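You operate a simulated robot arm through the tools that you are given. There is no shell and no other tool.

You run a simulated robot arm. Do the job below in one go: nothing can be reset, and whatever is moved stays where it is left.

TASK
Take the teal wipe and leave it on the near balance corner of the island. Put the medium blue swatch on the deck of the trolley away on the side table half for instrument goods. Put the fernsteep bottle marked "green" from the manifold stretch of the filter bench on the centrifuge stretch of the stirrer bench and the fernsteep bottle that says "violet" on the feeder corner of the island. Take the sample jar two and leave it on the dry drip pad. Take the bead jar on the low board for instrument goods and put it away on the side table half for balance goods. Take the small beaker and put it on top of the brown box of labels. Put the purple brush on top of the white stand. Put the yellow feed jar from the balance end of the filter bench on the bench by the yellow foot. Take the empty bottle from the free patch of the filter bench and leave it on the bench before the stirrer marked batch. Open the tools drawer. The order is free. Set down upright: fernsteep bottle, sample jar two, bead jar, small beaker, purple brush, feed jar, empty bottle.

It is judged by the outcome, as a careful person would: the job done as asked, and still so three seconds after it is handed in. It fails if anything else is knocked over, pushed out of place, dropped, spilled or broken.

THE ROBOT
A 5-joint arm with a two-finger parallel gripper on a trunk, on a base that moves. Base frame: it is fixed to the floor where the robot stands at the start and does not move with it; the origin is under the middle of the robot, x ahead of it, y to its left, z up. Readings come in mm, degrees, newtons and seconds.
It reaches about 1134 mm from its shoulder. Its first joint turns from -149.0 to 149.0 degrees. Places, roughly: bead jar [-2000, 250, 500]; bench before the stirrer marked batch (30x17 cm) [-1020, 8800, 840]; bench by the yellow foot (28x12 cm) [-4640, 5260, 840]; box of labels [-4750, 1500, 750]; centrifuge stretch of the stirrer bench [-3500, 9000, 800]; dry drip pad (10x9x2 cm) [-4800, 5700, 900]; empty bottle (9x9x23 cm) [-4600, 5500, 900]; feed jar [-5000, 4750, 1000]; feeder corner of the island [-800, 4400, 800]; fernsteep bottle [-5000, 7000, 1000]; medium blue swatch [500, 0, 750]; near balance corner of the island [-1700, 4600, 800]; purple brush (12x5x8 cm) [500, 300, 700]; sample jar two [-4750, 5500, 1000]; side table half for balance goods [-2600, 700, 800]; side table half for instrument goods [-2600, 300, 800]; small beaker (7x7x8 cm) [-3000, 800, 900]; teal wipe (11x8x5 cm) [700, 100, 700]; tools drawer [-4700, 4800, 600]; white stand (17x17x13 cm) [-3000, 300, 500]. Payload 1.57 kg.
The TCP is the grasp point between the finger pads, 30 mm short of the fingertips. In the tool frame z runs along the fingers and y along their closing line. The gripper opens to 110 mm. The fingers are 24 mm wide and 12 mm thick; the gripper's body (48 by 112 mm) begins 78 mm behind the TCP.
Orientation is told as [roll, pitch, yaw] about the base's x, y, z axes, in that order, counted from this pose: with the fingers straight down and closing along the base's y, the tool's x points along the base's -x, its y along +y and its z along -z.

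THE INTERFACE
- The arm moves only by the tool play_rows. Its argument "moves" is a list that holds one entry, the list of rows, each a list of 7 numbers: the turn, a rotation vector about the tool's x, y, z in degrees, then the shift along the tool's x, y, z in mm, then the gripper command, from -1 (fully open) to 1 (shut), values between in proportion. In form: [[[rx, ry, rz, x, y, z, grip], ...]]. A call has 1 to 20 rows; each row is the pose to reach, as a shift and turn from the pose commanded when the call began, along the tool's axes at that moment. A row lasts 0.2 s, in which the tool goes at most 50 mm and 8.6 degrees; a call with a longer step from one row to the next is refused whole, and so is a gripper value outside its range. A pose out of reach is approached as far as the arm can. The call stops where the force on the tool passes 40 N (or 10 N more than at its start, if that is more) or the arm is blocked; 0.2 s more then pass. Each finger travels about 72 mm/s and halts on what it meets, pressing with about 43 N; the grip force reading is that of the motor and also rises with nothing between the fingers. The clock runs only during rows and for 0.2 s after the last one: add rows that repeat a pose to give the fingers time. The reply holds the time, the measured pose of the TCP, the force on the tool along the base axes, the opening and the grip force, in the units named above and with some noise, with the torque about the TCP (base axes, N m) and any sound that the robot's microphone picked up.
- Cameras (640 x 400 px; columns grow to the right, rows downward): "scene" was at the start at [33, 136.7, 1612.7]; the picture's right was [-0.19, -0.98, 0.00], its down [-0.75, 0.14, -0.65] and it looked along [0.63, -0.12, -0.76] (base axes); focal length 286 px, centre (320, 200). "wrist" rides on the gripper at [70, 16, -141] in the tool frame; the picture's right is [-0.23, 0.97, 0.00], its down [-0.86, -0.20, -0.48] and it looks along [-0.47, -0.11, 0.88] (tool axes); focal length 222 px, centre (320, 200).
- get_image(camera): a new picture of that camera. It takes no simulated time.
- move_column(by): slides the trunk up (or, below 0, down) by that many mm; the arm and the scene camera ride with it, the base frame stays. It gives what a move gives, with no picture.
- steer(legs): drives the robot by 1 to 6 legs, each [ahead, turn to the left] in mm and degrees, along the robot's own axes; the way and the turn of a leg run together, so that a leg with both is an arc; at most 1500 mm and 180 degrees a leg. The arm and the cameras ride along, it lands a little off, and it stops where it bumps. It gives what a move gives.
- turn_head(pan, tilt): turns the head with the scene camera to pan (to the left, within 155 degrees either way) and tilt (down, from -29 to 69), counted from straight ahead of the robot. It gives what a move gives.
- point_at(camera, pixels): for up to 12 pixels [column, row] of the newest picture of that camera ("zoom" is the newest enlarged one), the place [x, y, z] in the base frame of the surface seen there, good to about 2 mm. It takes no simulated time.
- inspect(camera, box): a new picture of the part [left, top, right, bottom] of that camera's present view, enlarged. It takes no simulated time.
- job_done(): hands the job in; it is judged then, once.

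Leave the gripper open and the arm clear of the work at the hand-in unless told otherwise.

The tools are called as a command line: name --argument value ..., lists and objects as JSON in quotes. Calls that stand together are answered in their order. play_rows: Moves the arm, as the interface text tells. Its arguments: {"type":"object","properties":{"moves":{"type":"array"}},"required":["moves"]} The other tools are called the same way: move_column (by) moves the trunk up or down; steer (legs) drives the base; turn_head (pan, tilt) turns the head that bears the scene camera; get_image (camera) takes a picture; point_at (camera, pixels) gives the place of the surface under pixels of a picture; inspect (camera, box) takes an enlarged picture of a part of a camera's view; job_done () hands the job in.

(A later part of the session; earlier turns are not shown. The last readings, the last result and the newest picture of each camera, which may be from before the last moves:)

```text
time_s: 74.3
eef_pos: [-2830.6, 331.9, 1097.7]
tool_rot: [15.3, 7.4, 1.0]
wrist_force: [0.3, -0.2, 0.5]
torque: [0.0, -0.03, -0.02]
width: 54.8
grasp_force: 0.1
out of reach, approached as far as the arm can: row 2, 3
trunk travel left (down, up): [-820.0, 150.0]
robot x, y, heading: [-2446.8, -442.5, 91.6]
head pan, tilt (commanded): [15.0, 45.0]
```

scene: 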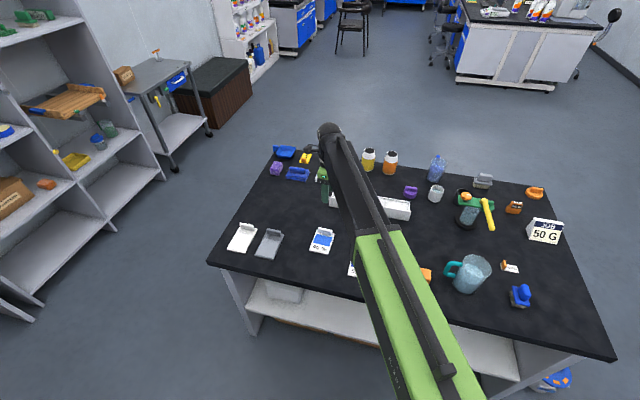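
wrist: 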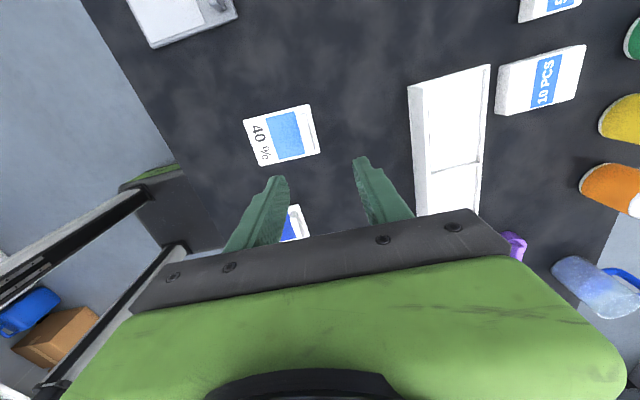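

The wrist tilts freely (pivot about 256 mm above the TCP). I undo the tilt, then back off and lower the trunk to view the low board.

play_rows --moves '[[[7.6, -3.8, 0, 0, 0, 0, 0], [15.2, -7.6, 0, 0, 0, 0, 0], [15.2, -7.6, 0, 0, 0, 0, 0]]]'

steer --legs '[[-900, 0]]'

move_column --by -500

turn_head --pan -10 --tilt 30

get_image --camera "scene"

```text
time_s: 75.1
eef_pos: [-2830.9, 330.4, 1087.3]
tool_rot: [-0.1, 0.0, -0.1]
wrist_force: [0.1, 0.1, 0.5]
torque: [0.0, -0.02, -0.06]
width: 54.9
grasp_force: 0.1
out of reach, approached as far as the arm can: row 1, 2, 3
trunk travel left (down, up): [-820.0, 150.0]
robot x, y, heading: [-2448.8, -435.9, 91.6]
head pan, tilt (commanded): [15.0, 45.0]
```

```text
time_s: 79.8
eef_pos: [-2799.9, -555.5, 1087.2]
tool_rot: [0.0, 0.0, -1.2]
wrist_force: [0.3, 0.5, 0.4]
torque: [-0.01, -0.01, 0.0]
width: 54.9
grasp_force: 0.0
trunk travel left (down, up): [-820.0, 150.0]
robot x, y, heading: [-2430.6, -1335.5, 90.7]
head pan, tilt (commanded): [15.0, 45.0]
```

```text
refused: -500 is not a number from -400 to 400
```

```text
time_s: 80.7
eef_pos: [-2799.5, -555.4, 1087.0]
tool_rot: [0.1, 0.0, -1.1]
wrist_force: [0.0, -0.6, -0.1]
torque: [0.04, -0.02, -0.01]
width: 55.0
grasp_force: 0.1
trunk travel left (down, up): [-820.0, 150.0]
robot x, y, heading: [-2433.4, -1333.6, 90.4]
head pan, tilt (commanded): [-10.0, 30.0]
```

```text
taken
```

scene: 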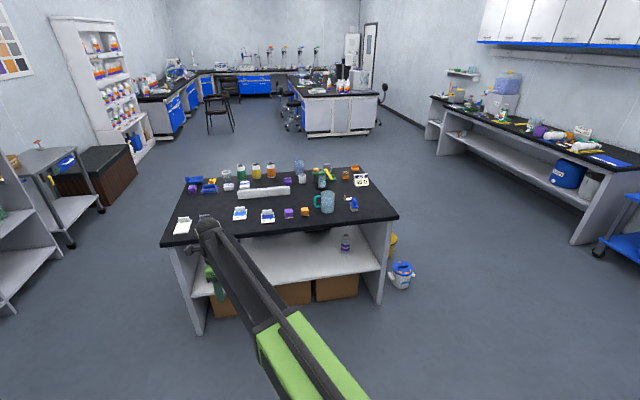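

Limit is 400 mm per call. Lowering in two steps, then looking.

move_column --by -400

move_column --by -200

turn_head --pan -10 --tilt 20

get_image --camera "scene"

inspect --camera "scene" --box '[150, 150, 450, 350]'

```text
time_s: 84.5
eef_pos: [-2799.6, -555.4, 687.5]
tool_rot: [0.0, 0.0, -1.1]
wrist_force: [0.7, 0.1, -0.2]
torque: [-0.02, -0.01, 0.02]
width: 55.0
grasp_force: 0.1
trunk travel left (down, up): [-420.0, 550.0]
robot x, y, heading: [-2432.8, -1335.3, 90.6]
head pan, tilt (commanded): [-10.0, 30.0]
```

```text
time_s: 86.7
eef_pos: [-2799.3, -554.2, 486.0]
tool_rot: [0.1, 0.0, -1.1]
wrist_force: [-0.7, -0.3, -0.3]
torque: [-0.01, -0.03, 0.01]
width: 54.9
grasp_force: 0.1
trunk travel left (down, up): [-220.0, 750.0]
robot x, y, heading: [-2431.0, -1336.1, 90.5]
head pan, tilt (commanded): [-10.0, 30.0]
```

```text
time_s: 87.4
eef_pos: [-2799.7, -555.1, 487.6]
tool_rot: [0.0, 0.0, -1.1]
wrist_force: [-0.1, 0.2, -0.2]
torque: [0.05, 0.02, -0.02]
width: 54.9
grasp_force: 0.0
trunk travel left (down, up): [-220.0, 750.0]
robot x, y, heading: [-2428.7, -1333.4, 90.2]
head pan, tilt (commanded): [-10.0, 20.0]
```

```text
taken
```

scene: 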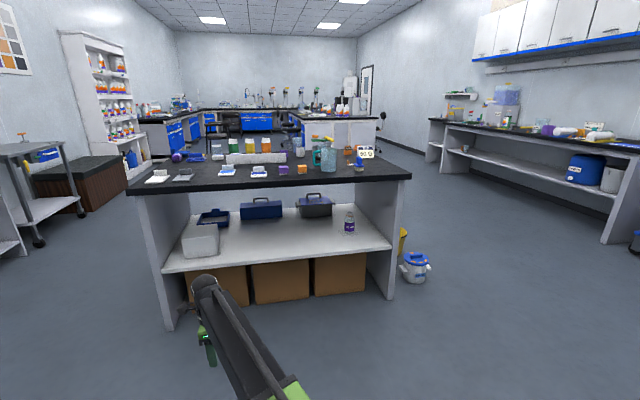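

```text
2.00 times, centred on (300, 250) of scene
```

zoom: 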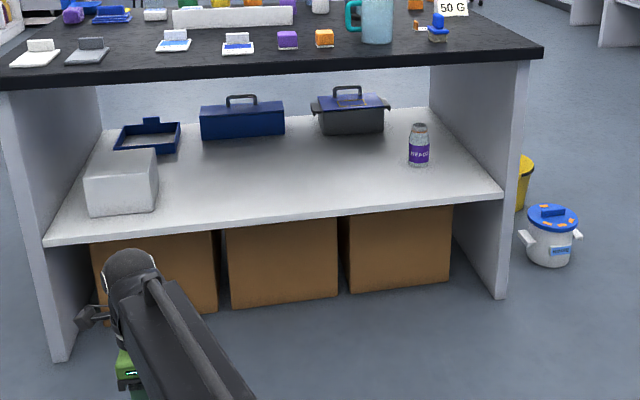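

Clear view: bead jar at zoom (419,150), white stand at zoom (122,182). Measuring these and the table underside.

point_at --camera "zoom" --pixels '[[419, 127], [418, 152], [411, 152], [427, 152], [420, 166], [420, 180], [95, 165], [150, 152], [120, 210], [520, 58], [470, 70], [130, 262]]'

inspect --camera "scene" --box '[320, 160, 420, 260]'

```text
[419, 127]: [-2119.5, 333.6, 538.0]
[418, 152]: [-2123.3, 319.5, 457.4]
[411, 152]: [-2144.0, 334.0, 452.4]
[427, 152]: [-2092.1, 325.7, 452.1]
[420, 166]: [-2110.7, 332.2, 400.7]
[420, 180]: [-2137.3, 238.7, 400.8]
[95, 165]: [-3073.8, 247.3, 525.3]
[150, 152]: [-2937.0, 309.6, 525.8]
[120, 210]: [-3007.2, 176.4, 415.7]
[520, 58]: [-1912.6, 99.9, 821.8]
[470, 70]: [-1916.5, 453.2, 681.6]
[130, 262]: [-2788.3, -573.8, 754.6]
```

```text
4.00 times, centred on (370, 210) of scene
```

zoom: 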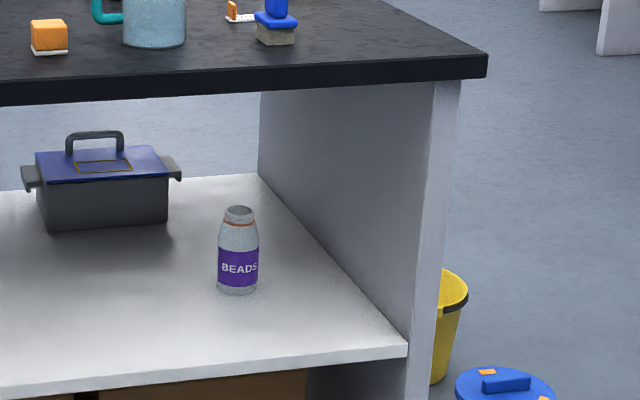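

Jar centre ≈ (−2118, 347), z 400–540, Ø ≈ 53; table underside ≈ 820. I'll use fingers tilted 45° outward to keep the wrist well below the table top. First swing the arm straight ahead and turn the fingers to yaw 90 (closing along x).

play_rows --moves '[[[0, 0, -7.6, -31, -12.75, 0, 0], [0, 0, -15.2, -62, -25.5, 0, 0], [0, 0, -22.8, -93, -38.2, 0, 0], [0, 0, -30.4, -124, -51, 0, 0], [0, 0, -38, -155, -63.7, 0, 0], [0, 0, -45.6, -186, -76.5, 0, 0], [0, 0, -53.2, -217, -89.2, 0, 0], [0, 0, -60.8, -248, -102, 0, 0], [0, 0, -68.4, -279, -114.7, 0, 0], [0, 0, -76, -310, -127.5, 0, 0], [0, 0, -83.6, -341, -140.2, 0, 0], [0, 0, -91.1, -373, -153, 0, 0], [0, 0, -91.1, -373, -153, 0, 0]]]'

steer --legs '[[0, -28], [663, 0], [0, 28]]'

```text
time_s: 90.2
eef_pos: [-2429.1, -716.3, 487.4]
tool_rot: [-0.1, 0.0, 90.1]
wrist_force: [0.2, -0.6, -0.1]
torque: [0.02, -0.01, 0.02]
width: 55.1
grasp_force: 0.0
trunk travel left (down, up): [-220.0, 750.0]
robot x, y, heading: [-2428.4, -1331.4, 90.4]
head pan, tilt (commanded): [-10.0, 20.0]
```

```text
time_s: 96.6
eef_pos: [-2143.8, -135.6, 487.5]
tool_rot: [0.1, 0.0, 89.6]
wrist_force: [-0.3, -0.2, -0.3]
torque: [-0.03, -0.03, 0.0]
width: 55.1
grasp_force: 0.1
trunk travel left (down, up): [-220.0, 750.0]
robot x, y, heading: [-2148.0, -753.8, 90.2]
head pan, tilt (commanded): [-10.0, 20.0]
```

Now tilt the fingers 45° outward in front of the table, opening fully.

play_rows --moves '[[[0, -7.5, 0, -26, -4, -2, -0.5], [0, -15, 0, -52, -8, -9, -1], [0, -22.5, 0, -78, -13, -19, -1], [0, -30, 0, -104, -17, -34, -1], [0, -37.5, 0, -130, -21, -53, -1], [0, -45, 0, -155.6, -25.8, -75, -1], [0, -45, 0, -155.6, -25.8, -75, -1]]]'

move_column --by -80

get_image --camera "wrist"

turn_head --pan -10 --tilt 30

get_image --camera "scene"

```text
time_s: 98.2
eef_pos: [-2118.4, 20.2, 556.7]
tool_rot: [0.0, -45.1, 89.6]
wrist_force: [-0.4, 0.2, -0.7]
torque: [-0.01, 0.04, -0.01]
width: 110.0
grasp_force: 0.0
out of reach, approached as far as the arm can: row 5, 6, 7
trunk travel left (down, up): [-220.0, 750.0]
robot x, y, heading: [-2152.0, -754.0, 89.9]
head pan, tilt (commanded): [-10.0, 20.0]
```

```text
time_s: 99.4
eef_pos: [-2118.8, 21.2, 476.7]
tool_rot: [0.1, -45.0, 89.8]
wrist_force: [-0.2, 0.3, 0.5]
torque: [0.0, -0.01, -0.03]
width: 110.0
grasp_force: 0.1
trunk travel left (down, up): [-140.0, 830.0]
robot x, y, heading: [-2148.8, -754.9, 90.3]
head pan, tilt (commanded): [-10.0, 20.0]
```

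```text
taken
```

wrist: 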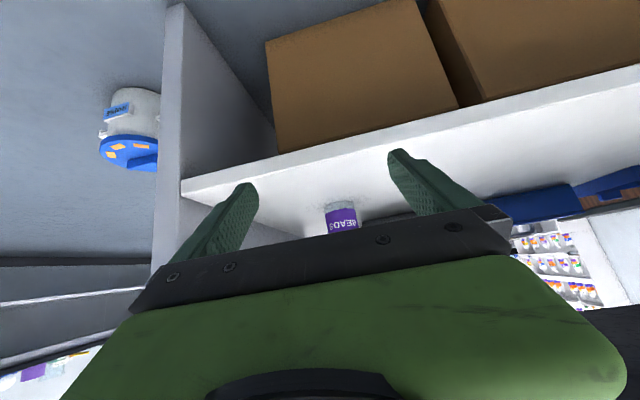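

```text
time_s: 100.1
eef_pos: [-2117.9, 20.7, 477.3]
tool_rot: [0.0, -45.1, 89.6]
wrist_force: [0.6, 0.3, 0.4]
torque: [0.03, -0.01, 0.01]
width: 110.3
grasp_force: 0.0
trunk travel left (down, up): [-140.0, 830.0]
robot x, y, heading: [-2148.9, -752.0, 90.1]
head pan, tilt (commanded): [-10.0, 30.0]
```

```text
taken
```

scene: 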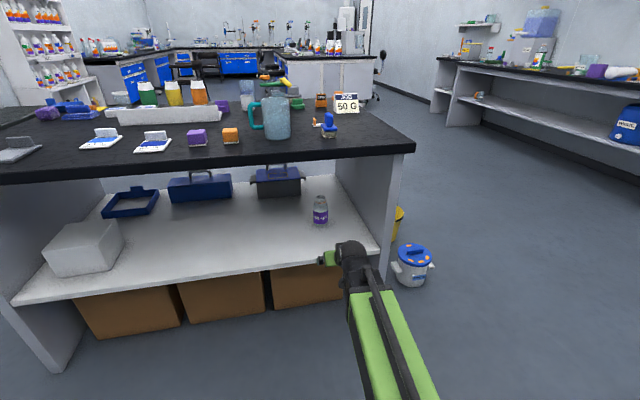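

The jar appears between the fingers in the wrist view (342,215). I'll measure it from the wrist zoom.

inspect --camera "wrist" --box '[290, 180, 400, 250]'

inspect --camera "scene" --box '[290, 180, 370, 240]'

```text
5.71 times, centred on (345, 215) of wrist
```

zoom: 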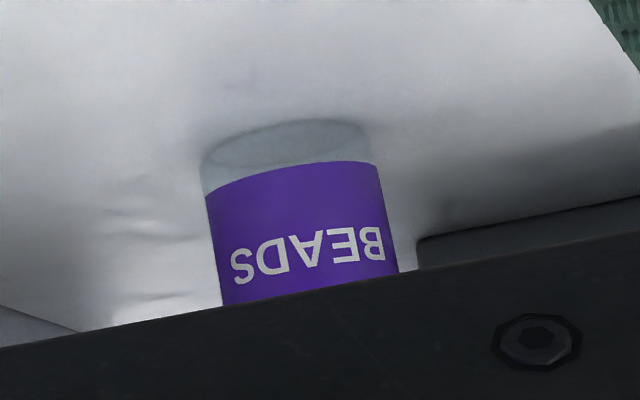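

```text
6.67 times, centred on (330, 210) of scene
```

zoom: 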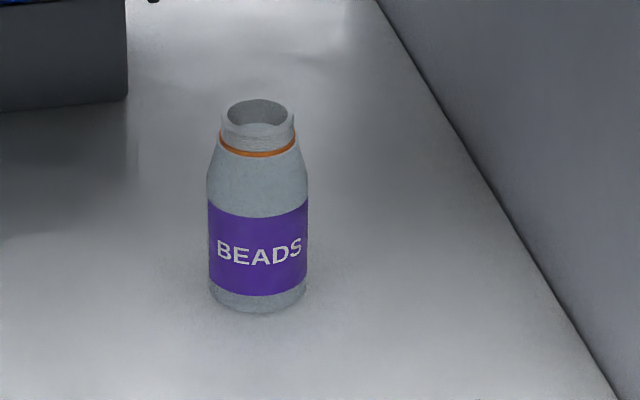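

point_at --camera "zoom" --pixels '[[258, 250], [214, 250], [302, 250], [258, 300], [258, 145], [225, 110], [290, 110], [258, 103], [240, 175], [300, 180]]'

```text
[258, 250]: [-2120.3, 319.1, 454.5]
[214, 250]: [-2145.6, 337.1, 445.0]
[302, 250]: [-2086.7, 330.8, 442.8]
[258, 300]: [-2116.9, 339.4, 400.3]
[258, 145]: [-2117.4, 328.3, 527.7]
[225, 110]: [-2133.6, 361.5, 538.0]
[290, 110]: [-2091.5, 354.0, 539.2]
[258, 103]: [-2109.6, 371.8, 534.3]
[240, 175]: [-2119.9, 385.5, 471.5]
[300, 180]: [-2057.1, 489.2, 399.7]
```

Jar: x centre −2116, y centre ≈ 349, Ø ≈ 60. I extend straight in along y with fingers straddling it, stopping a little short to check.

play_rows --moves '[[[0, 0, 0, -29, 0, 29, -1], [0, 0, 0, -58, 0, 58, -1], [0, 0, 0, -87, 0, 87, -1], [0, 0, 0, -116, 0, 116, -1], [0, 0, 0, -145, 0, 145, -1], [0, 0, 0, -174, 0, 174, -1], [0, 0, 0, -195, 0, 195, -1], [0, 0, 0, -195, 0, 195, -1]]]'

get_image --camera "wrist"

get_image --camera "scene"

```text
time_s: 101.9
eef_pos: [-2117.4, 296.4, 475.7]
tool_rot: [0.1, -45.0, 89.7]
wrist_force: [-0.8, -0.6, 0.1]
torque: [0.01, 0.03, 0.05]
width: 109.9
grasp_force: 0.0
trunk travel left (down, up): [-140.0, 830.0]
robot x, y, heading: [-2151.4, -752.4, 89.8]
head pan, tilt (commanded): [-10.0, 30.0]
```

```text
taken
```

wrist: 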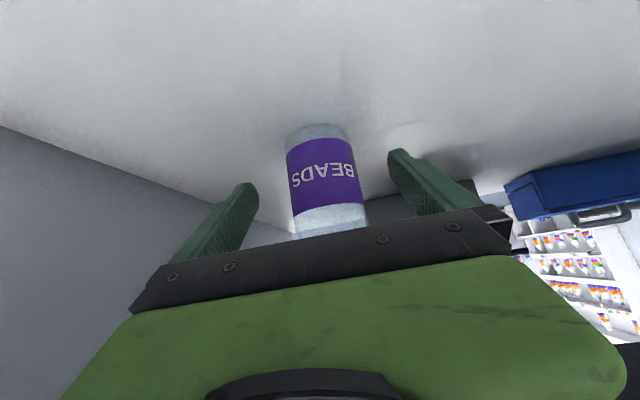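

```text
taken
```

scene: 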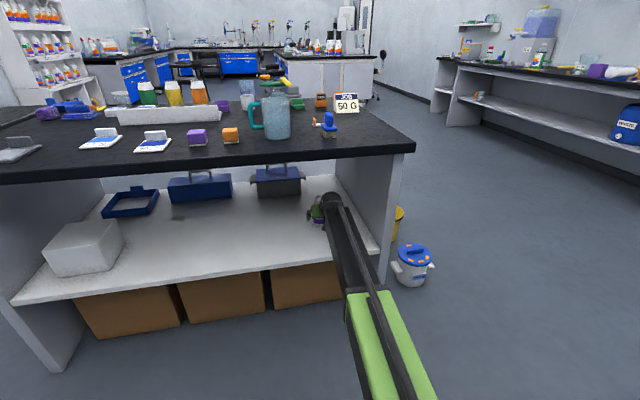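

Jar is centred. Final 48 mm in, then close on it.

play_rows --moves '[[[0, 0, 0, -17, 0, 17, -1], [0, 0, 0, -34, 0, 34, -1], [0, 0, 0, -34, 0, 34, -1]]]'

play_rows --moves '[[[0, 0, 0, 0, 0, 0, -0.5], [0, 0, 0, 0, 0, 0, 0], [0, 0, 0, 0, 0, 0, 0.5], [0, 0, 0, 0, 0, 0, 1], [0, 0, 0, 0, 0, 0, 1], [0, 0, 0, 0, 0, 0, 1]]]'

get_image --camera "wrist"

```text
time_s: 102.7
eef_pos: [-2115.6, 342.1, 476.7]
tool_rot: [0.1, -45.1, 89.7]
wrist_force: [0.7, 0.3, 0.4]
torque: [0.05, -0.03, -0.01]
width: 110.2
grasp_force: 0.1
trunk travel left (down, up): [-140.0, 830.0]
robot x, y, heading: [-2149.0, -758.9, 89.7]
head pan, tilt (commanded): [-10.0, 30.0]
```

```text
time_s: 104.1
eef_pos: [-2115.8, 342.4, 476.9]
tool_rot: [0.0, -45.2, 89.6]
wrist_force: [-0.6, -0.6, 0.2]
torque: [0.0, 0.04, -0.02]
width: 66.0
grasp_force: 43.3
trunk travel left (down, up): [-140.0, 830.0]
robot x, y, heading: [-2151.1, -751.5, 89.9]
head pan, tilt (commanded): [-10.0, 30.0]
```

```text
taken
```

wrist: 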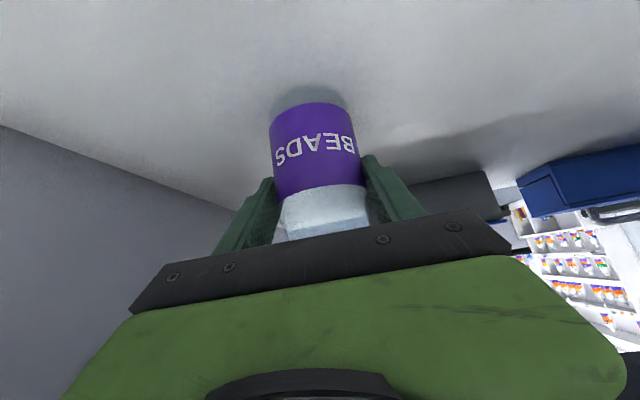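

Held at 66 mm. Lift 40 mm, then back the base out from under the table.

move_column --by 40

steer --legs '[[-500, 0]]'

get_image --camera "wrist"

```text
time_s: 105.0
eef_pos: [-2116.2, 343.7, 517.1]
tool_rot: [0.1, -45.1, 89.8]
wrist_force: [0.5, -0.5, -2.3]
torque: [-0.01, 0.01, -0.04]
width: 66.1
grasp_force: 43.3
trunk travel left (down, up): [-180.0, 790.0]
robot x, y, heading: [-2148.8, -753.0, 90.3]
head pan, tilt (commanded): [-10.0, 30.0]
```

```text
time_s: 107.9
eef_pos: [-2114.2, -154.1, 517.5]
tool_rot: [0.1, -45.1, 89.6]
wrist_force: [0.0, 0.6, -1.0]
torque: [0.01, 0.0, -0.01]
width: 66.2
grasp_force: 43.2
trunk travel left (down, up): [-180.0, 790.0]
robot x, y, heading: [-2145.8, -1251.8, 90.1]
head pan, tilt (commanded): [-10.0, 30.0]
```

```text
taken
```

wrist: 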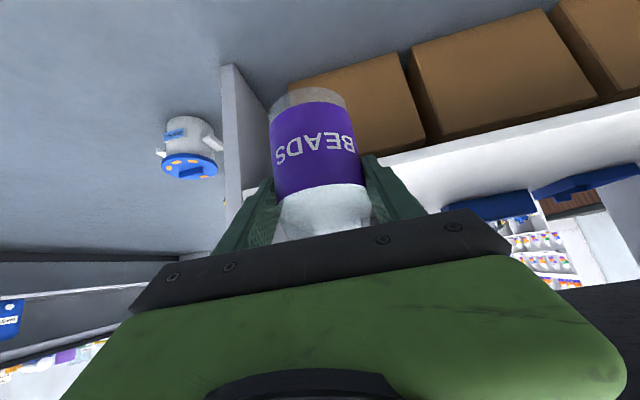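

Jar is out. Raising the trunk 600 mm to look over the table for a free spot on the far (balance) half.

move_column --by 400

move_column --by 250

turn_head --pan 10 --tilt 35

inspect --camera "scene" --box '[80, 80, 480, 330]'

```text
time_s: 111.7
eef_pos: [-2114.7, -153.4, 916.1]
tool_rot: [0.0, -45.1, 89.6]
wrist_force: [0.4, -0.2, -0.7]
torque: [-0.02, 0.01, 0.04]
width: 66.3
grasp_force: 42.9
trunk travel left (down, up): [-580.0, 390.0]
robot x, y, heading: [-2151.8, -1249.8, 90.1]
head pan, tilt (commanded): [-10.0, 30.0]
```

```text
time_s: 114.3
eef_pos: [-2113.9, -153.3, 1167.5]
tool_rot: [-0.1, -45.1, 89.7]
wrist_force: [0.3, -0.5, -1.6]
torque: [0.01, -0.02, -0.03]
width: 66.2
grasp_force: 43.3
trunk travel left (down, up): [-830.0, 140.0]
robot x, y, heading: [-2147.9, -1253.2, 90.2]
head pan, tilt (commanded): [-10.0, 30.0]
```

```text
time_s: 115.1
eef_pos: [-2114.2, -153.2, 1166.2]
tool_rot: [0.0, -45.1, 89.6]
wrist_force: [0.0, 0.3, -1.2]
torque: [-0.01, 0.02, 0.0]
width: 65.8
grasp_force: 43.1
trunk travel left (down, up): [-830.0, 140.0]
robot x, y, heading: [-2148.4, -1249.0, 90.1]
head pan, tilt (commanded): [10.0, 35.0]
```

```text
1.60 times, centred on (280, 205) of scene
```

zoom: 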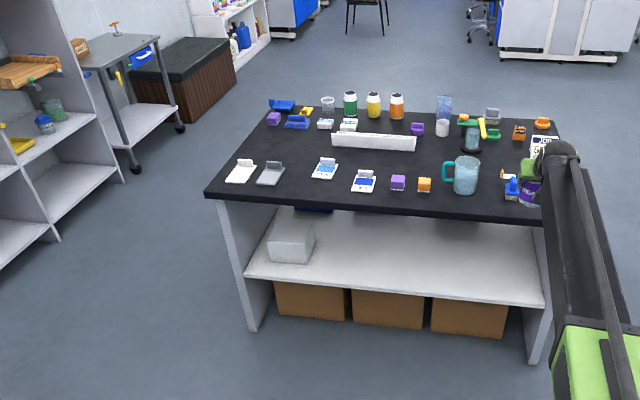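

I keep the 45° tilt so the jar stays upright. I retract the arm 300 mm, then drive round the west end to the north side of the table.

play_rows --moves '[[[0, 0, 0, 25, 0, -25, 1], [0, 0, 0, 51, 0, -51, 1], [0, 0, 0, 77, 0, -77, 1], [0, 0, 0, 103, 0, -103, 1], [0, 0, 0, 129, 0, -129, 1], [0, 0, 0, 155, 0, -155, 1], [0, 0, 0, 181, 0, -181, 1], [0, 0, 0, 207, 0, -207, 1], [0, 0, 0, 207, 0, -207, 1]]]'

steer --legs '[[0, 90], [1500, 0], [0, -90], [1400, 0]]'

```text
time_s: 117.1
eef_pos: [-2115.1, -444.4, 1165.8]
tool_rot: [0.0, -45.0, 89.6]
wrist_force: [-0.4, 0.3, -1.1]
torque: [-0.02, -0.03, 0.0]
width: 65.7
grasp_force: 43.1
trunk travel left (down, up): [-830.0, 140.0]
robot x, y, heading: [-2149.8, -1250.8, 89.8]
head pan, tilt (commanded): [10.0, 35.0]
```

```text
time_s: 138.7
eef_pos: [-3671.4, 927.4, 1165.8]
tool_rot: [0.1, -45.0, 90.5]
wrist_force: [-0.5, 0.0, -0.7]
torque: [-0.03, -0.03, -0.01]
width: 64.5
grasp_force: 43.0
trunk travel left (down, up): [-830.0, 140.0]
robot x, y, heading: [-3691.6, 120.2, 90.7]
head pan, tilt (commanded): [10.0, 35.0]
```

On course. Continue to the north side.

steer --legs '[[1400, 0], [0, -90], [800, 0], [0, -90]]'

turn_head --pan 0 --tilt 40

get_image --camera "scene"

get_image --camera "wrist"

```text
time_s: 157.3
eef_pos: [-2943.9, 723.5, 1166.6]
tool_rot: [0.1, -45.0, -90.0]
wrist_force: [-1.2, 0.6, -1.3]
torque: [0.03, -0.03, 0.0]
width: 63.7
grasp_force: 42.8
trunk travel left (down, up): [-830.0, 140.0]
robot x, y, heading: [-2938.2, 1534.1, -88.9]
head pan, tilt (commanded): [10.0, 35.0]
```

```text
time_s: 158.0
eef_pos: [-2943.0, 725.1, 1166.7]
tool_rot: [0.0, -45.0, -89.8]
wrist_force: [-0.4, 0.6, -1.3]
torque: [0.02, -0.03, 0.03]
width: 63.7
grasp_force: 42.9
trunk travel left (down, up): [-830.0, 140.0]
robot x, y, heading: [-2938.3, 1532.0, -89.2]
head pan, tilt (commanded): [0.0, 40.0]
```

```text
taken
```

scene: 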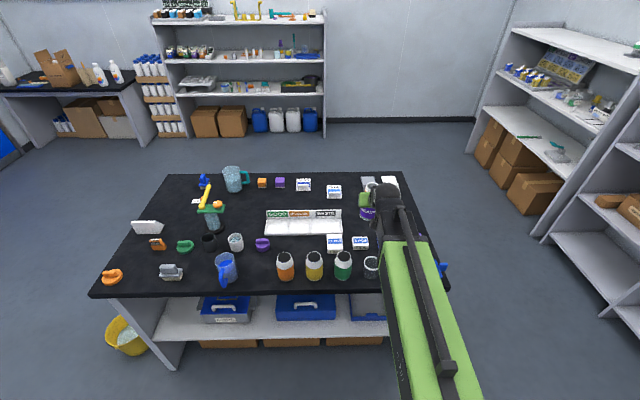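

```text
taken
```

wrist: 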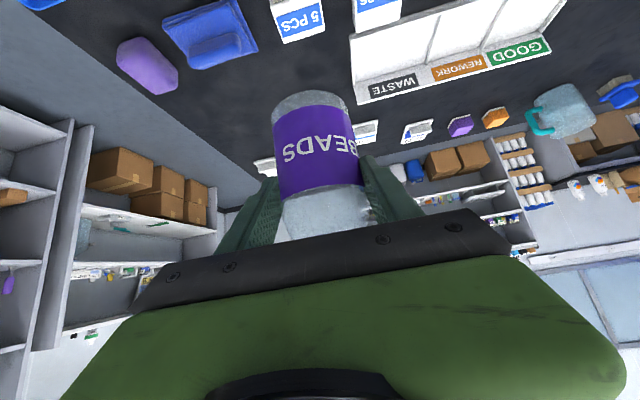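

I see the far half from the north. I'll zoom to find a clear spot for the jar.

inspect --camera "scene" --box '[90, 180, 400, 310]'

point_at --camera "scene" --pixels '[[256, 275], [238, 280], [226, 270], [286, 265], [262, 245], [236, 245], [270, 235], [340, 235], [200, 265], [200, 285], [343, 262], [208, 243]]'

```text
2.06 times, centred on (245, 245) of scene
```

zoom: 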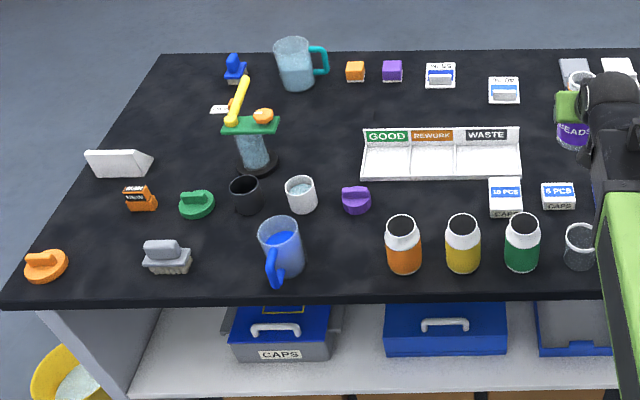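

```text
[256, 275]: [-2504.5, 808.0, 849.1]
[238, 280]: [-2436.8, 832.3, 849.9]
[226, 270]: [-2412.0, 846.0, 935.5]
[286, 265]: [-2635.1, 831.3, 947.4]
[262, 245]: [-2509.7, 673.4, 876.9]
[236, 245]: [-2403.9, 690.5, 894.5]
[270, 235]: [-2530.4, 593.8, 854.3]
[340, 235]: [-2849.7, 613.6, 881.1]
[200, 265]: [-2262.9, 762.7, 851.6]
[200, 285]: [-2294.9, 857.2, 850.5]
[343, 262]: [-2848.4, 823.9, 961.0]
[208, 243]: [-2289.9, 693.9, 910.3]
```

Candidate spot: between the grey brush and the blue mug, around zoom (225,250). Measuring clearances there.

point_at --camera "zoom" --pixels '[[190, 262], [168, 268], [212, 205], [195, 212], [264, 262], [262, 275], [225, 250], [245, 212], [225, 280], [302, 275], [270, 285], [262, 235]]'

```text
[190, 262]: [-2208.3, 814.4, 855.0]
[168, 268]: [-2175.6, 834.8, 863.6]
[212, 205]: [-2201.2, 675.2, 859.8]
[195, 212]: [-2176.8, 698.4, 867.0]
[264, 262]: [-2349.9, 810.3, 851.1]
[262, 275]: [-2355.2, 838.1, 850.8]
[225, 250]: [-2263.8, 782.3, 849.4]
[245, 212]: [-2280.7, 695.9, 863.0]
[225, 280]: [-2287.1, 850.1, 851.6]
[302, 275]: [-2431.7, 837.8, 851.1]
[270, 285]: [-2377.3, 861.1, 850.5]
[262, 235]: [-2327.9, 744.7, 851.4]
```

Spot (−2281, 794) is free with about ±75 mm. I carry the jar over there at height (bottom z≈1090), same tilt.

play_rows --moves '[[[0, 0, 0, 3.5, 44, -3.5, 1], [0, 0, 0, 7, 88, -7, 1], [0, 0, 0, 10.5, 132, -10.5, 1], [0, 0, 0, 14, 176, -14, 1], [0, 0, 0, 17.5, 220, -17.5, 1], [0, 0, 0, 21, 264, -21, 1], [0, 0, 0, 24.5, 308, -24.5, 1], [0, 0, 0, 28, 352, -28, 1], [0, 0, 0, 31.5, 396, -31.5, 1], [0, 0, 0, 35, 440, -35, 1], [0, 0, 0, 38.5, 484, -38.5, 1], [0, 0, 0, 42, 528, -42, 1], [0, 0, 0, 45.5, 572, -45.5, 1], [0, 0, 0, 49, 616, -49, 1], [0, 0, 0, 53, 661, -53, 1], [0, 0, 0, 53, 661, -53, 1]]]'

turn_head --pan 30 --tilt 45

get_image --camera "scene"

get_image --camera "wrist"

```text
time_s: 161.4
eef_pos: [-2278.5, 800.0, 1166.0]
tool_rot: [0.0, -45.0, -89.9]
wrist_force: [0.6, 0.4, 0.0]
torque: [0.02, 0.01, -0.03]
width: 63.6
grasp_force: 42.8
trunk travel left (down, up): [-830.0, 140.0]
robot x, y, heading: [-2941.2, 1528.8, -89.2]
head pan, tilt (commanded): [0.0, 40.0]
```

```text
time_s: 162.3
eef_pos: [-2278.3, 799.4, 1166.2]
tool_rot: [-0.1, -45.0, -89.9]
wrist_force: [-0.6, 0.2, -1.3]
torque: [0.05, -0.02, 0.01]
width: 63.8
grasp_force: 43.5
trunk travel left (down, up): [-830.0, 140.0]
robot x, y, heading: [-2939.8, 1532.0, -89.2]
head pan, tilt (commanded): [30.0, 45.0]
```

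```text
taken
```

scene: 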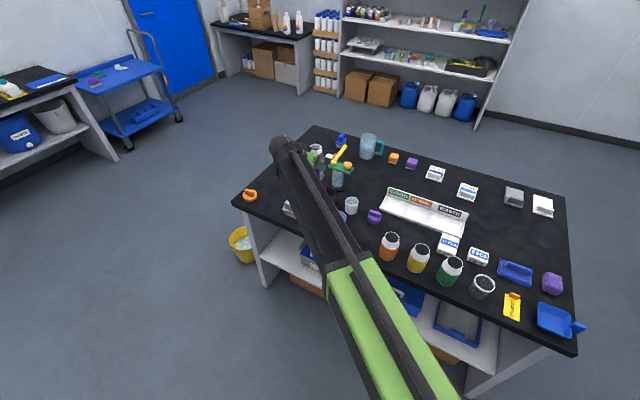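

```text
taken
```

wrist: 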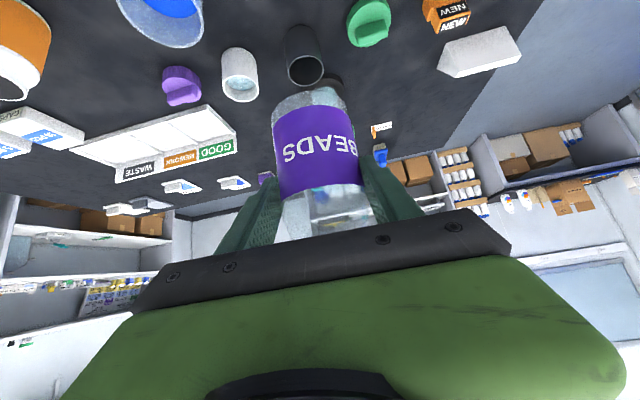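

Lower 180 mm and check clearance in the wrist view.

move_column --by -180

get_image --camera "wrist"

get_image --camera "scene"

```text
time_s: 164.3
eef_pos: [-2279.8, 799.3, 986.0]
tool_rot: [0.0, -44.9, -89.9]
wrist_force: [-0.3, -0.6, -1.2]
torque: [0.01, 0.01, 0.02]
width: 63.7
grasp_force: 43.6
trunk travel left (down, up): [-650.0, 320.0]
robot x, y, heading: [-2941.6, 1530.3, -89.2]
head pan, tilt (commanded): [30.0, 45.0]
```

```text
taken
```

wrist: 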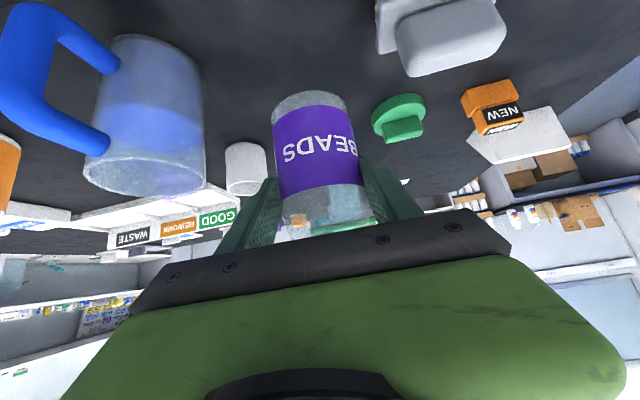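

```text
taken
```

scene: 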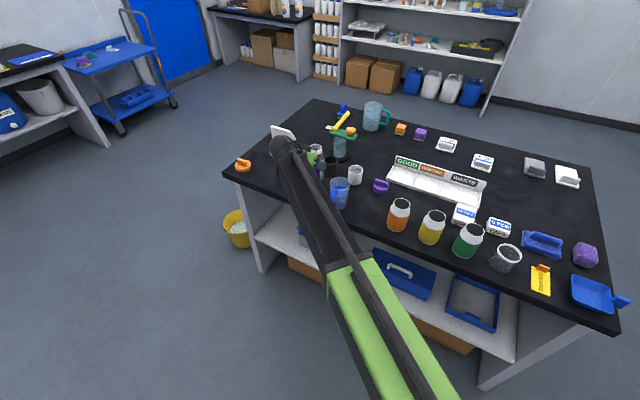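

Clear on both sides. Lower 55 mm and then feel for the table.

move_column --by -55

move_column --by -3

get_image --camera "wrist"

```text
time_s: 165.3
eef_pos: [-2279.4, 799.2, 931.0]
tool_rot: [0.0, -45.0, -89.9]
wrist_force: [0.3, 0.9, -1.0]
torque: [0.02, 0.01, -0.03]
width: 63.5
grasp_force: 43.0
trunk travel left (down, up): [-595.0, 375.0]
robot x, y, heading: [-2938.5, 1527.4, -89.1]
head pan, tilt (commanded): [30.0, 45.0]
```

```text
time_s: 165.8
eef_pos: [-2280.0, 798.6, 930.4]
tool_rot: [0.1, -45.2, -89.9]
wrist_force: [1.9, -2.6, 10.0]
torque: [-0.73, -0.17, 0.12]
width: 63.6
grasp_force: 43.1
trunk travel left (down, up): [-592.0, 378.0]
robot x, y, heading: [-2940.2, 1533.4, -89.3]
head pan, tilt (commanded): [30.0, 45.0]
```

```text
taken
```

wrist: 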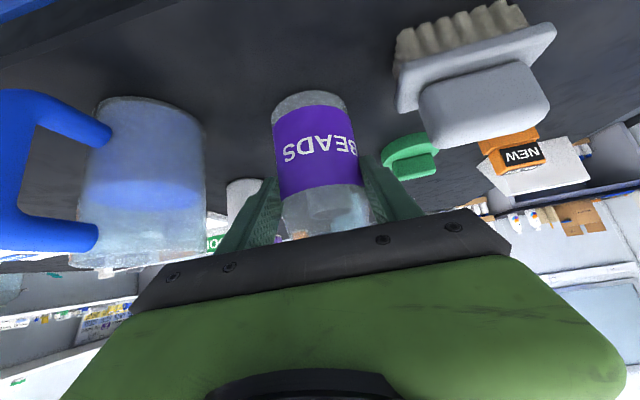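

The far edge touches first (torque about x). Press 2 mm more so that it settles flat, then open slowly a bit.

move_column --by -2

turn_head --pan 20 --tilt 50

get_image --camera "scene"

```text
time_s: 166.3
eef_pos: [-2280.4, 801.3, 928.3]
tool_rot: [0.1, -45.4, -89.9]
wrist_force: [6.5, -6.0, 25.2]
torque: [-1.3, -0.36, 0.24]
width: 63.8
grasp_force: 42.8
trunk travel left (down, up): [-590.0, 380.0]
robot x, y, heading: [-2941.4, 1530.0, -89.4]
head pan, tilt (commanded): [30.0, 45.0]
```

```text
time_s: 167.1
eef_pos: [-2280.7, 800.3, 929.9]
tool_rot: [0.2, -45.2, -90.0]
wrist_force: [6.5, -5.5, 28.8]
torque: [-1.15, -0.23, 0.21]
width: 63.6
grasp_force: 43.1
trunk travel left (down, up): [-590.0, 380.0]
robot x, y, heading: [-2941.0, 1530.0, -89.2]
head pan, tilt (commanded): [20.0, 50.0]
```

```text
taken
```

scene: 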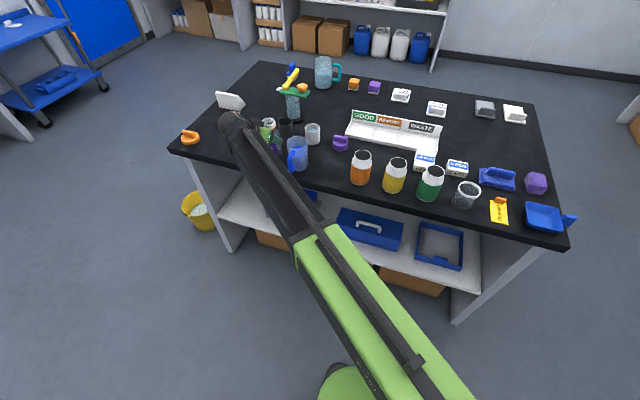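

Contact now centred (jar flat). Ease 2 mm up, then open to about 84 mm and withdraw north.

move_column --by 2

play_rows --moves '[[[0, 0, 0, 0, 0, 0, -0.2], [0, 0, 0, 0, 0, 0, -0.35], [0, 0, 0, 0, 0, 0, -0.5], [0, 0, 0, 0, 0, 0, -0.5]]]'

get_image --camera "wrist"

```text
time_s: 167.6
eef_pos: [-2281.3, 800.5, 929.0]
tool_rot: [0.0, -45.0, -90.0]
wrist_force: [3.5, -1.2, 14.0]
torque: [-0.79, -0.12, 0.14]
width: 63.7
grasp_force: 42.7
trunk travel left (down, up): [-592.0, 378.0]
robot x, y, heading: [-2939.7, 1531.9, -89.2]
head pan, tilt (commanded): [20.0, 50.0]
```

```text
time_s: 168.6
eef_pos: [-2279.0, 799.0, 928.7]
tool_rot: [0.0, -45.0, -90.0]
wrist_force: [-0.1, 0.9, 0.2]
torque: [0.01, 0.01, -0.02]
width: 82.5
grasp_force: 0.0
trunk travel left (down, up): [-592.0, 378.0]
robot x, y, heading: [-2941.1, 1526.2, -89.2]
head pan, tilt (commanded): [20.0, 50.0]
```

```text
taken
```

wrist: 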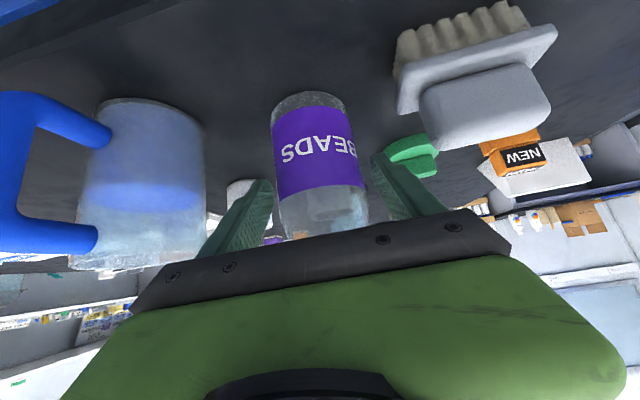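

The jar stands free and upright. Withdraw 140 mm north horizontally, then raise the trunk.

play_rows --moves '[[[0, 0, 0, 14, 0, -14, -0.5], [0, 0, 0, 35, 0, -35, -0.5], [0, 0, 0, 60, 0, -60, -0.5], [0, 0, 0, 85, 0, -85, -0.5], [0, 0, 0, 99, 0, -99, -0.5], [0, 0, 0, 99, 0, -99, -0.5]]]'

move_column --by 220

get_image --camera "scene"

get_image --camera "wrist"

```text
time_s: 170.0
eef_pos: [-2278.9, 939.4, 928.0]
tool_rot: [0.0, -45.0, -90.0]
wrist_force: [0.1, -0.3, 0.8]
torque: [-0.04, -0.01, 0.01]
width: 82.3
grasp_force: 0.1
trunk travel left (down, up): [-592.0, 378.0]
robot x, y, heading: [-2939.6, 1527.9, -89.2]
head pan, tilt (commanded): [20.0, 50.0]
```

```text
time_s: 172.3
eef_pos: [-2278.8, 938.3, 1148.6]
tool_rot: [0.0, -45.0, -90.0]
wrist_force: [0.7, 0.4, -0.3]
torque: [0.01, 0.02, -0.02]
width: 82.8
grasp_force: 0.0
trunk travel left (down, up): [-812.0, 158.0]
robot x, y, heading: [-2938.2, 1531.1, -89.3]
head pan, tilt (commanded): [20.0, 50.0]
```

```text
taken
```

scene: 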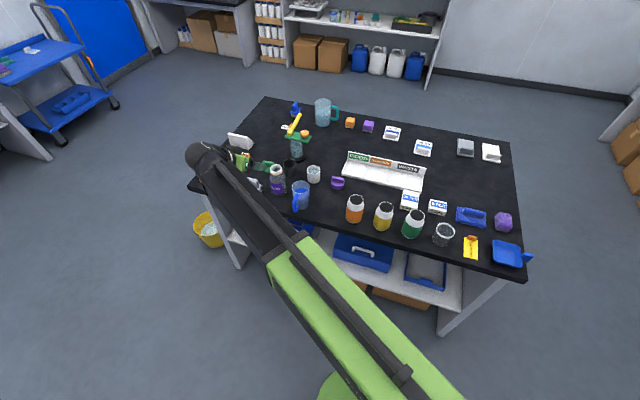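

```text
taken
```

wrist: 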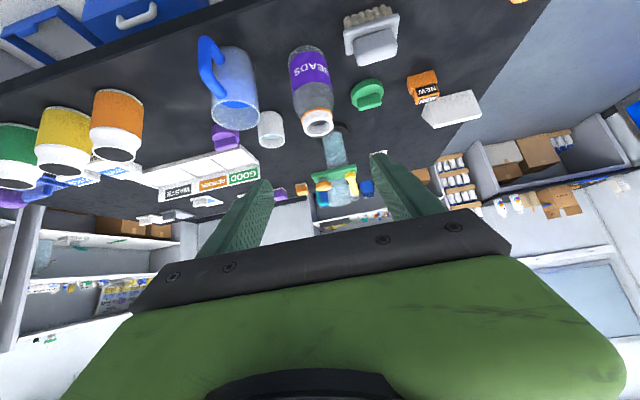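

Bead jar is done. Next the small beaker at scene (443,235). Zoom and measure.

inspect --camera "scene" --box '[390, 180, 540, 280]'

```text
4.00 times, centred on (465, 230) of scene
```

zoom: 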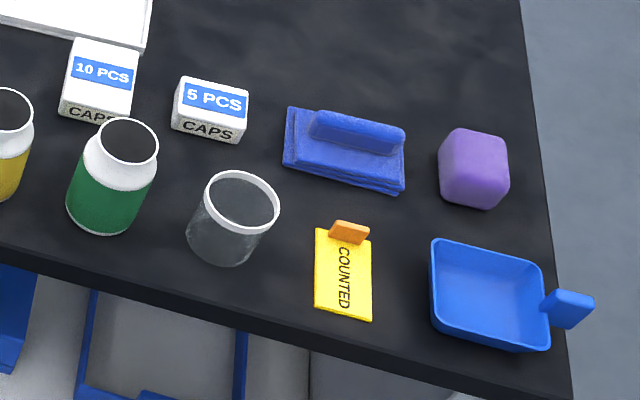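

point_at --camera "zoom" --pixels '[[241, 173], [207, 195], [276, 210], [243, 232], [222, 265], [190, 235], [156, 165], [120, 120], [350, 228], [318, 240], [230, 230]]'

```text
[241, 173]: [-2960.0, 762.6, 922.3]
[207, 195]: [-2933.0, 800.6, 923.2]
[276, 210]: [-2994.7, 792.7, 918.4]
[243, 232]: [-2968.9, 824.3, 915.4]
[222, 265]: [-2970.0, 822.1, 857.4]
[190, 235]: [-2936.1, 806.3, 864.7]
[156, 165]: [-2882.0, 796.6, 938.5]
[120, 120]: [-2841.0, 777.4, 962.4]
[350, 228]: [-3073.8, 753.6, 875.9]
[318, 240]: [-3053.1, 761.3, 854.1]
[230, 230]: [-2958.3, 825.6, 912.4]
```

Beaker centre ≈ (−2964, 794), rim Ø ≈ 68, top ≈ 925. I untilt and move over it at height, then turn the fingers to close along y (clear table on both sides there).

play_rows --moves '[[[0, 2.8, 0, -3, -43, 9, -1], [0, 5.6, 0, -6, -86, 19, -1], [0, 8.4, 0, -10, -128, 28, -1], [0, 11.2, 0, -13, -171, 38, -1], [0, 14, 0, -16, -214, 47, -1], [0, 16.8, 0, -20, -257, 57, -1], [0, 19.6, 0, -23, -300, 66, -1], [0, 22.4, 0, -26, -342, 76, -1], [0, 25.2, 0, -29, -385, 85, -1], [0, 28, 0, -33, -428, 95, -1], [0, 30.8, 0, -36, -471, 104, -1], [0, 33.6, 0, -39, -514, 113, -1], [0, 36.4, 0, -42, -556, 123, -1], [0, 39.2, 0, -46, -599, 132, -1], [0, 42, 0, -49, -642, 142, -1], [0, 45, 0, -52.3, -685, 151.3, -1], [0, 45, 0, -52.3, -685, 151.3, -1]]]'

play_rows --moves '[[[0, 0, 8.2, 0, 0, 0, -1], [0, 0, 16.4, 0, 0, 0, -1], [0, 0, 24.6, 0, 0, 0, -1], [0, 0, 32.8, 0, 0, 0, -1], [0, 0, 41, 0, 0, 0, -1], [0, 0, 49.2, 0, 0, 0, -1], [0, 0, 57.4, 0, 0, 0, -1], [0, 0, 65.6, 0, 0, 0, -1], [0, 0, 73.8, 0, 0, 0, -1], [0, 0, 82, 0, 0, 0, -1], [0, 0, 90, 0, 0, 0, -1], [0, 0, 90, 0, 0, 0, -1]]]'

get_image --camera "wrist"

```text
time_s: 175.9
eef_pos: [-2963.8, 795.1, 1078.7]
tool_rot: [0.0, -0.1, -89.9]
wrist_force: [0.3, 0.2, 0.2]
torque: [-0.01, 0.02, 0.0]
width: 110.2
grasp_force: 0.0
out of reach, approached as far as the arm can: row 2, 3, 4, 5, 6, 7, 8, 9, 10, 11, 12, 13, 14, 15
trunk travel left (down, up): [-812.0, 158.0]
robot x, y, heading: [-2944.6, 1523.0, -89.3]
head pan, tilt (commanded): [20.0, 50.0]
```

```text
time_s: 178.5
eef_pos: [-2964.7, 793.8, 1077.3]
tool_rot: [0.0, 0.0, 180.0]
wrist_force: [0.5, 0.6, -0.4]
torque: [-0.01, 0.02, 0.0]
width: 110.0
grasp_force: 0.1
trunk travel left (down, up): [-812.0, 158.0]
robot x, y, heading: [-2942.9, 1529.6, -89.1]
head pan, tilt (commanded): [20.0, 50.0]
```

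```text
taken
```

wrist: 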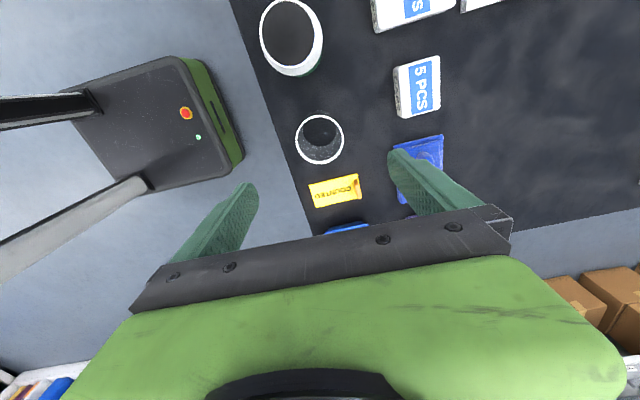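

The beaker's rim is at wrist (320,139). Measuring the rim from here.

inspect --camera "wrist" --box '[280, 100, 360, 180]'

```text
5.00 times, centred on (320, 140) of wrist
```

zoom: 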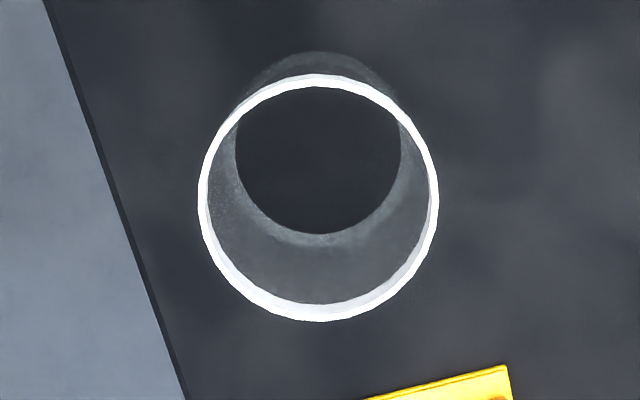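

point_at --camera "zoom" --pixels '[[318, 79], [202, 195], [433, 195], [318, 314], [240, 110], [400, 110], [235, 280], [400, 280]]'

```text
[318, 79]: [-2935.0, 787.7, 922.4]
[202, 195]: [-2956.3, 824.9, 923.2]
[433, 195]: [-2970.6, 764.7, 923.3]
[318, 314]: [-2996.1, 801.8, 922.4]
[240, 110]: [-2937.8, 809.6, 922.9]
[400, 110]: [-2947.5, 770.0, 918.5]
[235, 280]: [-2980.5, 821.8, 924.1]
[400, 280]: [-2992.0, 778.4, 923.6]
```

Centre (−2964.5, 794.8) – I'm right above. Check the blue wipe's nearest edge before lowering.

get_image --camera "wrist"

point_at --camera "wrist" --pixels '[[405, 147], [400, 112], [420, 140], [440, 140], [395, 135]]'

inspect --camera "scene" --box '[390, 180, 540, 280]'

```text
taken
```

wrist: 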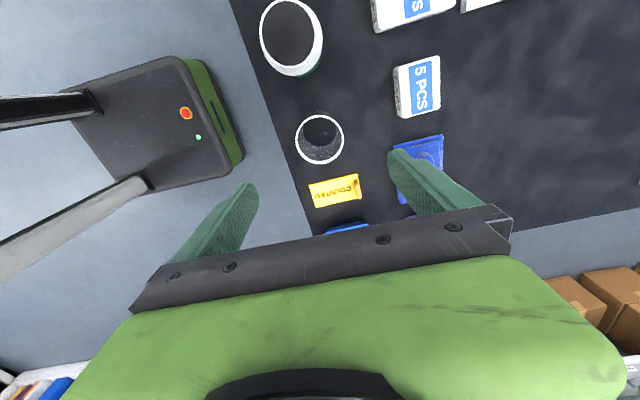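

```text
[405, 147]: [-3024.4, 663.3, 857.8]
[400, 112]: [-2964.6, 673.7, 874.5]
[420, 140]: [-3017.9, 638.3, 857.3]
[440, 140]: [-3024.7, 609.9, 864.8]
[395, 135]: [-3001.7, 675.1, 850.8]
```

```text
4.00 times, centred on (465, 230) of scene
```

zoom: 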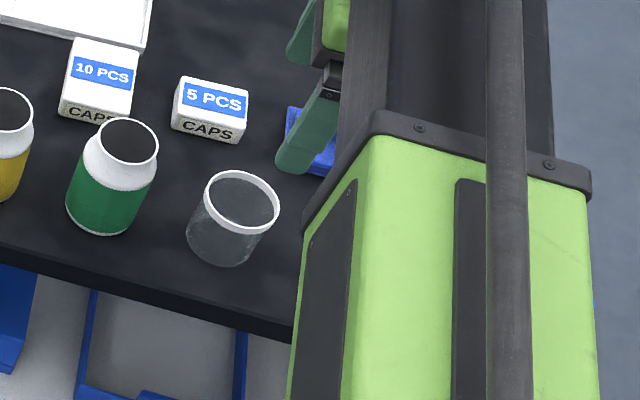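

Nearest objects to the south end at y 675; the finger goes to 727. Clear. Lowering to TCP z≈890 and closing.

move_column --by -150

move_column --by -37

play_rows --moves '[[[0, 0, 0, 0, 0, 0, -0.5], [0, 0, 0, 0, 0, 0, -0.2], [0, 0, 0, 0, 0, 0, 0.2], [0, 0, 0, 0, 0, 0, 1], [0, 0, 0, 0, 0, 0, 1], [0, 0, 0, 0, 0, 0, 1]]]'

get_image --camera "wrist"

```text
time_s: 180.2
eef_pos: [-2964.0, 794.6, 928.6]
tool_rot: [0.1, 0.0, -179.9]
wrist_force: [-0.3, 0.7, -0.7]
torque: [-0.01, 0.0, 0.0]
width: 109.9
grasp_force: 0.1
trunk travel left (down, up): [-662.0, 308.0]
robot x, y, heading: [-2938.9, 1530.6, -89.5]
head pan, tilt (commanded): [20.0, 50.0]
```

```text
time_s: 181.1
eef_pos: [-2964.6, 793.4, 891.3]
tool_rot: [0.2, -0.1, -179.8]
wrist_force: [0.0, 0.7, -0.3]
torque: [-0.02, -0.01, -0.01]
width: 110.1
grasp_force: 0.1
trunk travel left (down, up): [-625.0, 345.0]
robot x, y, heading: [-2940.6, 1529.9, -89.2]
head pan, tilt (commanded): [20.0, 50.0]
```

```text
time_s: 182.5
eef_pos: [-2963.9, 794.9, 891.5]
tool_rot: [0.1, 0.0, -179.9]
wrist_force: [-0.8, 0.0, -0.6]
torque: [-0.04, 0.0, 0.03]
width: 59.8
grasp_force: 43.0
trunk travel left (down, up): [-625.0, 345.0]
robot x, y, heading: [-2937.4, 1531.4, -89.3]
head pan, tilt (commanded): [20.0, 50.0]
```

```text
taken
```

wrist: 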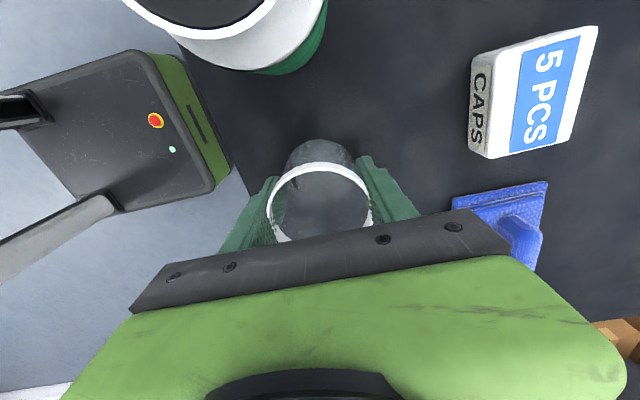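

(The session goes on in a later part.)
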